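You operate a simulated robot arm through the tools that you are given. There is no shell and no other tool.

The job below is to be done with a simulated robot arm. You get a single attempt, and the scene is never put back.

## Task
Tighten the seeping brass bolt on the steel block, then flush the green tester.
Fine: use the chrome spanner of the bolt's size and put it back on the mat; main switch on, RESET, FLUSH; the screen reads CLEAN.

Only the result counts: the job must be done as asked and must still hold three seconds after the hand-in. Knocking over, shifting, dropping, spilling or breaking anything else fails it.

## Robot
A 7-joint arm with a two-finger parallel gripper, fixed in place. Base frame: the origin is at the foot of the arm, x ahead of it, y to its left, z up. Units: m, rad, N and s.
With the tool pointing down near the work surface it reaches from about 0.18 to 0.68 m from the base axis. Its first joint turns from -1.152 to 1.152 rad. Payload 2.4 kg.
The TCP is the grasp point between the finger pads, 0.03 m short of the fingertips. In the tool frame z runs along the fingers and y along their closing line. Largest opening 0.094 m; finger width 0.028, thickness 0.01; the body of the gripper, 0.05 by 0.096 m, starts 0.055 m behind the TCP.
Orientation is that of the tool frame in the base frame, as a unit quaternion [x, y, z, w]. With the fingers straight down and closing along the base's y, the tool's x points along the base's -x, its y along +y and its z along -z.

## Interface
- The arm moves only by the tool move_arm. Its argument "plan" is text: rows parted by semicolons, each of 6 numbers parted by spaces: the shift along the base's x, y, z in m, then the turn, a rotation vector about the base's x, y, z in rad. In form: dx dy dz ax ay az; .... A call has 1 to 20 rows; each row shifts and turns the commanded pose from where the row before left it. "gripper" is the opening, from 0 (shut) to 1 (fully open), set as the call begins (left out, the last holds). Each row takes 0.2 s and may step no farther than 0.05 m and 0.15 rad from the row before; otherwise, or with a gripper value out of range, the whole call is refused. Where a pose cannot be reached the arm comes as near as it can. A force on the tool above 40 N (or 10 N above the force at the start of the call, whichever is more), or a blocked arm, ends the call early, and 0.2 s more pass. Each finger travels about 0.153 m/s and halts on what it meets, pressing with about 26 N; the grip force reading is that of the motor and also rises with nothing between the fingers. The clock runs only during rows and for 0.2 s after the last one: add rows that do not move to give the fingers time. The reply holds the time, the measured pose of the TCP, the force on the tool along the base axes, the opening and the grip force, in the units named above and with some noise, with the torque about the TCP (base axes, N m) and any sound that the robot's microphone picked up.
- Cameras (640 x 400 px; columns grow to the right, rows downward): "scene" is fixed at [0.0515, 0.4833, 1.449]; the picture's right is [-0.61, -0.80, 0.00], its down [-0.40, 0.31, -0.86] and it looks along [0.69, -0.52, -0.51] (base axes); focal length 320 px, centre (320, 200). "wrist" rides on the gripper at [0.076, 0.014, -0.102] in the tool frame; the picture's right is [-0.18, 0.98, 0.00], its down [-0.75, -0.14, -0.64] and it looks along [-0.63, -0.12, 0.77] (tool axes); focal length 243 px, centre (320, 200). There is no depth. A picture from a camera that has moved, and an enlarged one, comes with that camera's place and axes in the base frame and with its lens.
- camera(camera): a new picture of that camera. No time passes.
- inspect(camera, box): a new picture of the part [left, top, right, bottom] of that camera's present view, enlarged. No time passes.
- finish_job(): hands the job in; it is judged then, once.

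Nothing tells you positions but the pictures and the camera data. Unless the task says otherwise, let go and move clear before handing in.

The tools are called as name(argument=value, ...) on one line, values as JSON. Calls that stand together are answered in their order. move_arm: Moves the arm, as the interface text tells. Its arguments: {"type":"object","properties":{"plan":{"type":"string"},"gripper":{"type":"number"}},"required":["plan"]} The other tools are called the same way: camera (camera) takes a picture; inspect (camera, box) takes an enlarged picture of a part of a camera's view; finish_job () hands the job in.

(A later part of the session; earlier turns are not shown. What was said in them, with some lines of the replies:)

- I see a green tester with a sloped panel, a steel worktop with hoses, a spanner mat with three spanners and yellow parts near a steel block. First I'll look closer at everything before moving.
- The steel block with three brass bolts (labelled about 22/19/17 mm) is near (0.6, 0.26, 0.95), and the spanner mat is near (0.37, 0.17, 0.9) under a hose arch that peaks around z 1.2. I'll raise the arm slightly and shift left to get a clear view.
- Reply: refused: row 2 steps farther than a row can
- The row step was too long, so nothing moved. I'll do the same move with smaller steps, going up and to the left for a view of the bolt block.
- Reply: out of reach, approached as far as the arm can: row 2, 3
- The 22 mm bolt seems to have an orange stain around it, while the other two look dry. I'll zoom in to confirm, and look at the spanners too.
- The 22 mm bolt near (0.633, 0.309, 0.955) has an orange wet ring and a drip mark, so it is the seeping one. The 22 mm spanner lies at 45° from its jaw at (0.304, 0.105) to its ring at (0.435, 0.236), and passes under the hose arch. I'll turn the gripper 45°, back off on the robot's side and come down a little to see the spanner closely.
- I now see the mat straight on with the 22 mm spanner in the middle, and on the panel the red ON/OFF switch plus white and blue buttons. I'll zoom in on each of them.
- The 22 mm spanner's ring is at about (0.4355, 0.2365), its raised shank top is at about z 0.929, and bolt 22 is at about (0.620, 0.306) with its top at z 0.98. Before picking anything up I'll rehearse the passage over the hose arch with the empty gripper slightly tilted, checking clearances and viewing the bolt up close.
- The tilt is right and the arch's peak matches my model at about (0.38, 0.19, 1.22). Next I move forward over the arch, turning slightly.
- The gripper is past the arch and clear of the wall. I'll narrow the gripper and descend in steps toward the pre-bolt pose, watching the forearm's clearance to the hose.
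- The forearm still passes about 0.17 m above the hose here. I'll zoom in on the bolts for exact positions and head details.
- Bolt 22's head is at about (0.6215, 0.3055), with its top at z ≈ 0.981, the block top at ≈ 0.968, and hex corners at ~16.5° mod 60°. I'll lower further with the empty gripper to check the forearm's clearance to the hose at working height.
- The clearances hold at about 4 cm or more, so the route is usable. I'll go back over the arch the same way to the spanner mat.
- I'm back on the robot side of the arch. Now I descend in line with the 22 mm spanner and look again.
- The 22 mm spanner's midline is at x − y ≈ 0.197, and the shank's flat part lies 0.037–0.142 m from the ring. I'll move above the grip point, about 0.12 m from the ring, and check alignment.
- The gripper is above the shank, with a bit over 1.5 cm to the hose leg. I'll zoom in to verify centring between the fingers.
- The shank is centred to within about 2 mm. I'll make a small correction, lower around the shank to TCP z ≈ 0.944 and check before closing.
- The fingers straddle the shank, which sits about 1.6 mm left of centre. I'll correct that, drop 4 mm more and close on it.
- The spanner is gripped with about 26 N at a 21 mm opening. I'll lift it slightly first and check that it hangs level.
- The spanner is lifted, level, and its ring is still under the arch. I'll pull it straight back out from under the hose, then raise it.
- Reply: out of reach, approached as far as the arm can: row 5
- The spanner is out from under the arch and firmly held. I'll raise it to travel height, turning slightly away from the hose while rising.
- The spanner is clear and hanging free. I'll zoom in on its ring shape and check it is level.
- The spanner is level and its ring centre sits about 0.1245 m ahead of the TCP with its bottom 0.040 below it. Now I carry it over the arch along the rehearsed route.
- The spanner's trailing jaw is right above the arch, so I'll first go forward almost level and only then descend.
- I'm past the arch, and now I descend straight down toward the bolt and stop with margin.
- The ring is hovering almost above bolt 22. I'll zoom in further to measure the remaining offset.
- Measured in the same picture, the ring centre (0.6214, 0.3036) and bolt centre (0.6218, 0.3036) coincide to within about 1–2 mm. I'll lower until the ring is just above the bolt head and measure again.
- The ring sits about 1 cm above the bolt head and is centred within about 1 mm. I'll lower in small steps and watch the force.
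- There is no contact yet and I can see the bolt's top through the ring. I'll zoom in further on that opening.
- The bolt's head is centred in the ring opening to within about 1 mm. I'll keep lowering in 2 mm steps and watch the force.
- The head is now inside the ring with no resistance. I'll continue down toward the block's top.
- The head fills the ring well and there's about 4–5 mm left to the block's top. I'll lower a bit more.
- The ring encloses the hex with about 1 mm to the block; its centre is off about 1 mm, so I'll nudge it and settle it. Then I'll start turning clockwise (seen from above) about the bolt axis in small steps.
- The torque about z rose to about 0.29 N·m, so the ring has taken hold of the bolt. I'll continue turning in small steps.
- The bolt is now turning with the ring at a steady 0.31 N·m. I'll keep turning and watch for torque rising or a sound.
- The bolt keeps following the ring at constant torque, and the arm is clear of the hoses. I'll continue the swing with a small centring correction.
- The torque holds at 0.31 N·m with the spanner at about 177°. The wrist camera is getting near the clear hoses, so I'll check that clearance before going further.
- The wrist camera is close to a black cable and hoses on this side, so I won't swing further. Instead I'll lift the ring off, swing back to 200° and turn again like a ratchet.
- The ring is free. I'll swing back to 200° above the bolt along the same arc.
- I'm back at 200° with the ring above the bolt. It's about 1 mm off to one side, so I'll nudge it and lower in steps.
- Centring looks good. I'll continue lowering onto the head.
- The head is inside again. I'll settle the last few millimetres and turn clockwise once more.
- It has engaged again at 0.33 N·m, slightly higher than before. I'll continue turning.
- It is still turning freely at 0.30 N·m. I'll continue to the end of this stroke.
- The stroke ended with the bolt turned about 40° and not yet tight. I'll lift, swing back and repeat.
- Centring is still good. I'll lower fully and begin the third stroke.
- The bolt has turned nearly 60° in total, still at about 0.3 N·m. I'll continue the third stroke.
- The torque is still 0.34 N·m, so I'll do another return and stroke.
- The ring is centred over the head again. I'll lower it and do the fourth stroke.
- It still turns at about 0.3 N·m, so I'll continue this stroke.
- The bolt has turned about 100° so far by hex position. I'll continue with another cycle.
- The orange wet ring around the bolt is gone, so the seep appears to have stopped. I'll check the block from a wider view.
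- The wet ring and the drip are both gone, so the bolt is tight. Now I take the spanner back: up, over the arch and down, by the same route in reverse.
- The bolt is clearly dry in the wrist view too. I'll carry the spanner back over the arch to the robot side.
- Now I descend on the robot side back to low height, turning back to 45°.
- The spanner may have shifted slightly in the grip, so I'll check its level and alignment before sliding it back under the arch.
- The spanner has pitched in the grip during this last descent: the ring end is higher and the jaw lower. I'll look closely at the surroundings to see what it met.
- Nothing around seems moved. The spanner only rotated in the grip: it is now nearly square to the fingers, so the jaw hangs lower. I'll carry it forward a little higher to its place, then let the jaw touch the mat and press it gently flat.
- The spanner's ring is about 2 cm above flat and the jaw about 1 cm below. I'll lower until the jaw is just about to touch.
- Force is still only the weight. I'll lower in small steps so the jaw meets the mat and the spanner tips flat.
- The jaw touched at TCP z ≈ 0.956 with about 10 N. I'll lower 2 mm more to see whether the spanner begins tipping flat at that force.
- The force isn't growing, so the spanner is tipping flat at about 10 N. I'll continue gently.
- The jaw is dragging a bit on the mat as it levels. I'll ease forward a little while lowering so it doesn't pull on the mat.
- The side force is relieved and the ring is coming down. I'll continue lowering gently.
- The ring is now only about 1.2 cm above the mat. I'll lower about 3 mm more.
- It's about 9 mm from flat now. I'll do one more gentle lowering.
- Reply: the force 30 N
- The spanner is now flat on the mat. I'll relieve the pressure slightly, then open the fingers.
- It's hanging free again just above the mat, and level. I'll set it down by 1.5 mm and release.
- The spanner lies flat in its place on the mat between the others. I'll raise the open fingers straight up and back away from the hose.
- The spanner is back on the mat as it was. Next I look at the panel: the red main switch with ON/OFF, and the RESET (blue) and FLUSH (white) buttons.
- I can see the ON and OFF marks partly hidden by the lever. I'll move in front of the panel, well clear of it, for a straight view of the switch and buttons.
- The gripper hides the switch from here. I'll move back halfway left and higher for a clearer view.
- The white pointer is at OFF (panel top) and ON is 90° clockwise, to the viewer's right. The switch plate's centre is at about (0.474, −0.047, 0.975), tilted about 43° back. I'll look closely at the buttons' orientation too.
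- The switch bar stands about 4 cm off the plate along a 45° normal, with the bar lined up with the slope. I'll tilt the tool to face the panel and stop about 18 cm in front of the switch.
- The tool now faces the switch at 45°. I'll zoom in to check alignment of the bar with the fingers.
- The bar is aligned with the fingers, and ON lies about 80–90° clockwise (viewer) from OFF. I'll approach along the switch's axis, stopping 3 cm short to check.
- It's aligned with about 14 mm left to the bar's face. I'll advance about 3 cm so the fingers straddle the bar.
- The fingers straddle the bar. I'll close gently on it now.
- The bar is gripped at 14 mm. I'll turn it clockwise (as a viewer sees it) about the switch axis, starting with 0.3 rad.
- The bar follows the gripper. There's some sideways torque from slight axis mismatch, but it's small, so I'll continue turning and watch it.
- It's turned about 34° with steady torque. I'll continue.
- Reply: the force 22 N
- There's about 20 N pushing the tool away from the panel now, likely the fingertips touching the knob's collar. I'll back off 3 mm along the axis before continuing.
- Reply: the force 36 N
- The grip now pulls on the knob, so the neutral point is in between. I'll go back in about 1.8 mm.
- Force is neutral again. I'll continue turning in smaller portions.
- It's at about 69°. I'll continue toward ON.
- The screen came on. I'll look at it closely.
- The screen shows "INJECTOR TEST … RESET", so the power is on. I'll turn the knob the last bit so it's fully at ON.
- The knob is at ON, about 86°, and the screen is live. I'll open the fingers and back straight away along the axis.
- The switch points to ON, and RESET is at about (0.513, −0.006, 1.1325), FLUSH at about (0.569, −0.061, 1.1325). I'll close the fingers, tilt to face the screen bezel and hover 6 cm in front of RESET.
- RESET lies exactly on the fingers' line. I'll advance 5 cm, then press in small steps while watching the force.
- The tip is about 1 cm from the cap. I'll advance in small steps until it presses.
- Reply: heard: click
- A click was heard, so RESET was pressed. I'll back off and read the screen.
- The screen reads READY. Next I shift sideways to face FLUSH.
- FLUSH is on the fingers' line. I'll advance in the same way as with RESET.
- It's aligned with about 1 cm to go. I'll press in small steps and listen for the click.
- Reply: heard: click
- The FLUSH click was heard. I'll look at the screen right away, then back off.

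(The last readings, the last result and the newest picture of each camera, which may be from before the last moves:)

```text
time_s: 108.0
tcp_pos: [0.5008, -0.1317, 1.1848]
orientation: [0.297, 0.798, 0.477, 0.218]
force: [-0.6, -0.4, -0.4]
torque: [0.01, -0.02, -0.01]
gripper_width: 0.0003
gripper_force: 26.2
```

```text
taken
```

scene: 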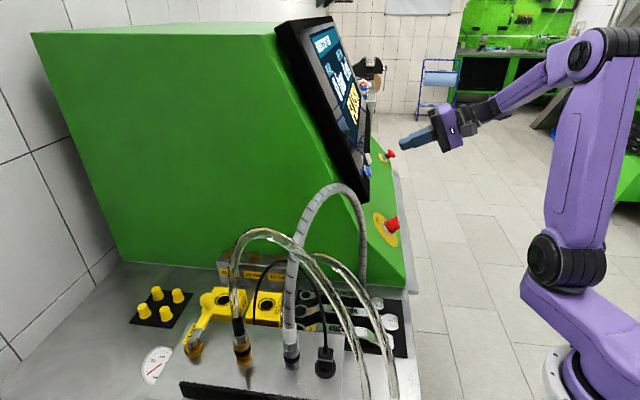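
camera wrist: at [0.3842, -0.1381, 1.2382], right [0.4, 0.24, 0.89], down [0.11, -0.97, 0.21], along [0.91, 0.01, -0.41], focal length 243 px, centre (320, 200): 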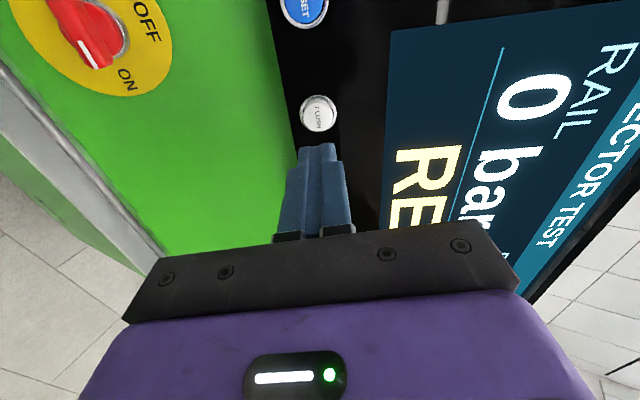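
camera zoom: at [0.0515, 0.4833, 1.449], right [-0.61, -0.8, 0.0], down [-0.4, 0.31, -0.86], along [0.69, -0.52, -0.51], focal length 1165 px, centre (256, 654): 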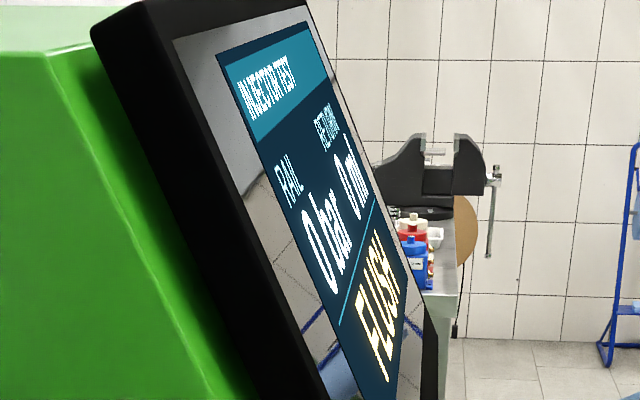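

The screen shows FLUSH, running. I'll back farther away from the panel and wait for it to finish.

move_arm(plan="-0.02 -0.02 0.02 0 0 0; -0.02 -0.01 0.02 0 0 0; 0 0 0 0 0 0; 0 0 0 0 0 0; 0 0 0 0 0 0; 0 0 0 0 0 0; 0 0 0 0 0 0; 0 0 0 0 0 0; 0 0 0 0 0 0; 0 0 0 0 0 0; 0 0 0 0 0 0; 0 0 0 0 0 0; 0 0 0 0 0 0; 0 0 0 0 0 0; 0 0 0 0 0 0")

inspect(camera="scene", box=[305, 20, 370, 130])

camera(camera="scene")

```text
time_s: 111.2
tcp_pos: [0.4596, -0.1601, 1.223]
orientation: [0.299, 0.797, 0.477, 0.217]
force: [0.8, 0.1, -1.0]
torque: [0.0, 0.01, 0.03]
gripper_width: 0.0001
gripper_force: 26.0
```

```text
3.64 times, centred on (338, 75) of scene
camera zoom: at [0.0515, 0.4833, 1.449], right [-0.61, -0.8, 0.0], down [-0.4, 0.31, -0.86], along [0.69, -0.52, -0.51], focal length 1165 px, centre (256, 654)
```

zoom: 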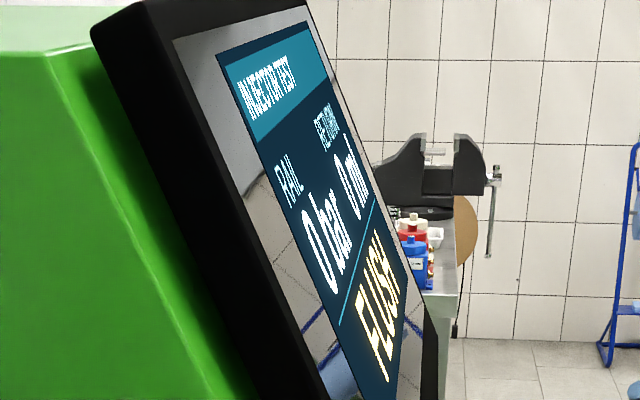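

```text
taken
```

scene: 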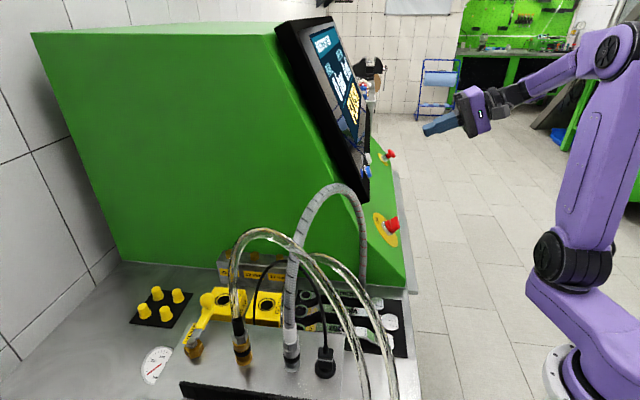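

It still reads FLUSH, so I'll wait longer.

move_arm(plan="0 0 0 0 0 0; 0 0 0 0 0 0; 0 0 0 0 0 0; 0 0 0 0 0 0; 0 0 0 0 0 0; 0 0 0 0 0 0; 0 0 0 0 0 0; 0 0 0 0 0 0; 0 0 0 0 0 0; 0 0 0 0 0 0; 0 0 0 0 0 0; 0 0 0 0 0 0; 0 0 0 0 0 0; 0 0 0 0 0 0; 0 0 0 0 0 0; 0 0 0 0 0 0; 0 0 0 0 0 0; 0 0 0 0 0 0; 0 0 0 0 0 0; 0 0 0 0 0 0")

inspect(camera="scene", box=[305, 20, 370, 130])

inspect(camera="scene", box=[190, 220, 310, 300])

inspect(camera="scene", box=[130, 220, 420, 400])

```text
time_s: 115.4
tcp_pos: [0.4617, -0.1604, 1.2245]
orientation: [0.298, 0.798, 0.477, 0.217]
force: [0.7, -0.2, 0.4]
torque: [-0.03, -0.01, 0.01]
gripper_width: 0.0
gripper_force: 26.1
```

```text
3.64 times, centred on (338, 75) of scene
camera zoom: at [0.0515, 0.4833, 1.449], right [-0.61, -0.8, 0.0], down [-0.4, 0.31, -0.86], along [0.69, -0.52, -0.51], focal length 1165 px, centre (256, 654)
```

zoom: 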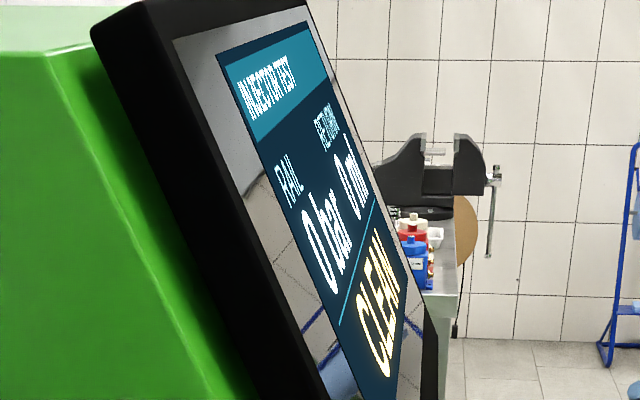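

```text
5.00 times, centred on (250, 260) of scene
camera zoom: at [0.0515, 0.4833, 1.449], right [-0.61, -0.8, 0.0], down [-0.4, 0.31, -0.86], along [0.69, -0.52, -0.51], focal length 1601 px, centre (670, -100)
```

zoom: 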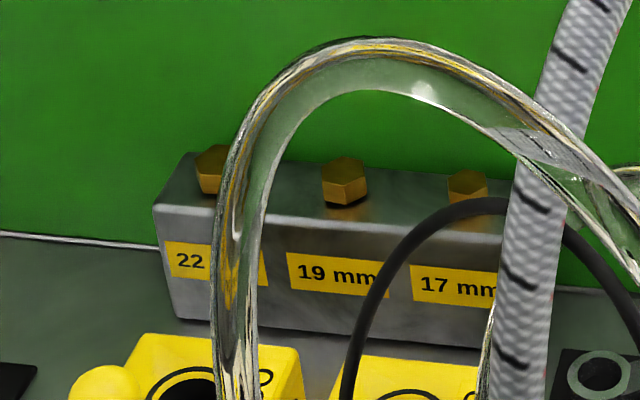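

```text
2.21 times, centred on (275, 310) of scene
camera zoom: at [0.0515, 0.4833, 1.449], right [-0.61, -0.8, 0.0], down [-0.4, 0.31, -0.86], along [0.69, -0.52, -0.51], focal length 707 px, centre (419, -43)
```

zoom: 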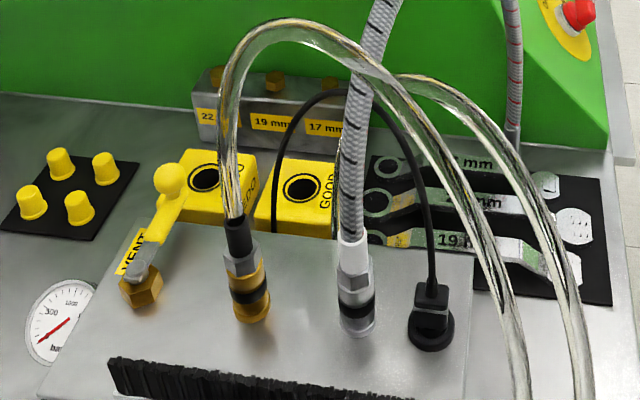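

The screen reads CLEAN, bolt 22 is dry, and the spanner lies back on the mat. Nothing else has moved and the arm is clear, so I'm handing in the job.

finish_job()

```text
The job is handed in.
```

The job is done and handed in: the 22 mm bolt no longer seeps, and the green tester's screen reads CLEAN.

- **Bolt:** I tightened it with the 22 mm chrome spanner in four strokes. The wet ring and the drip mark both disappeared. I stopped when the seep did; the turning torque stayed at about 0.3 N·m, with no clear rise.
- **Spanner:** It is back on the mat, about 5 mm further forward than where it started. It had tipped in the grip on the way down, so I pressed it flat on the mat; the force peaked at about 30 N. I found no cause for the tipping in the pictures.
- **Tester:** I turned the main switch to ON, pressed RESET (screen showed READY), then FLUSH. The screen went from FLUSH to CLEAN.

In the last picture the hoses, the other two spanners and the yellow parts looked unmoved. The arm was clear of the panel at hand-in.
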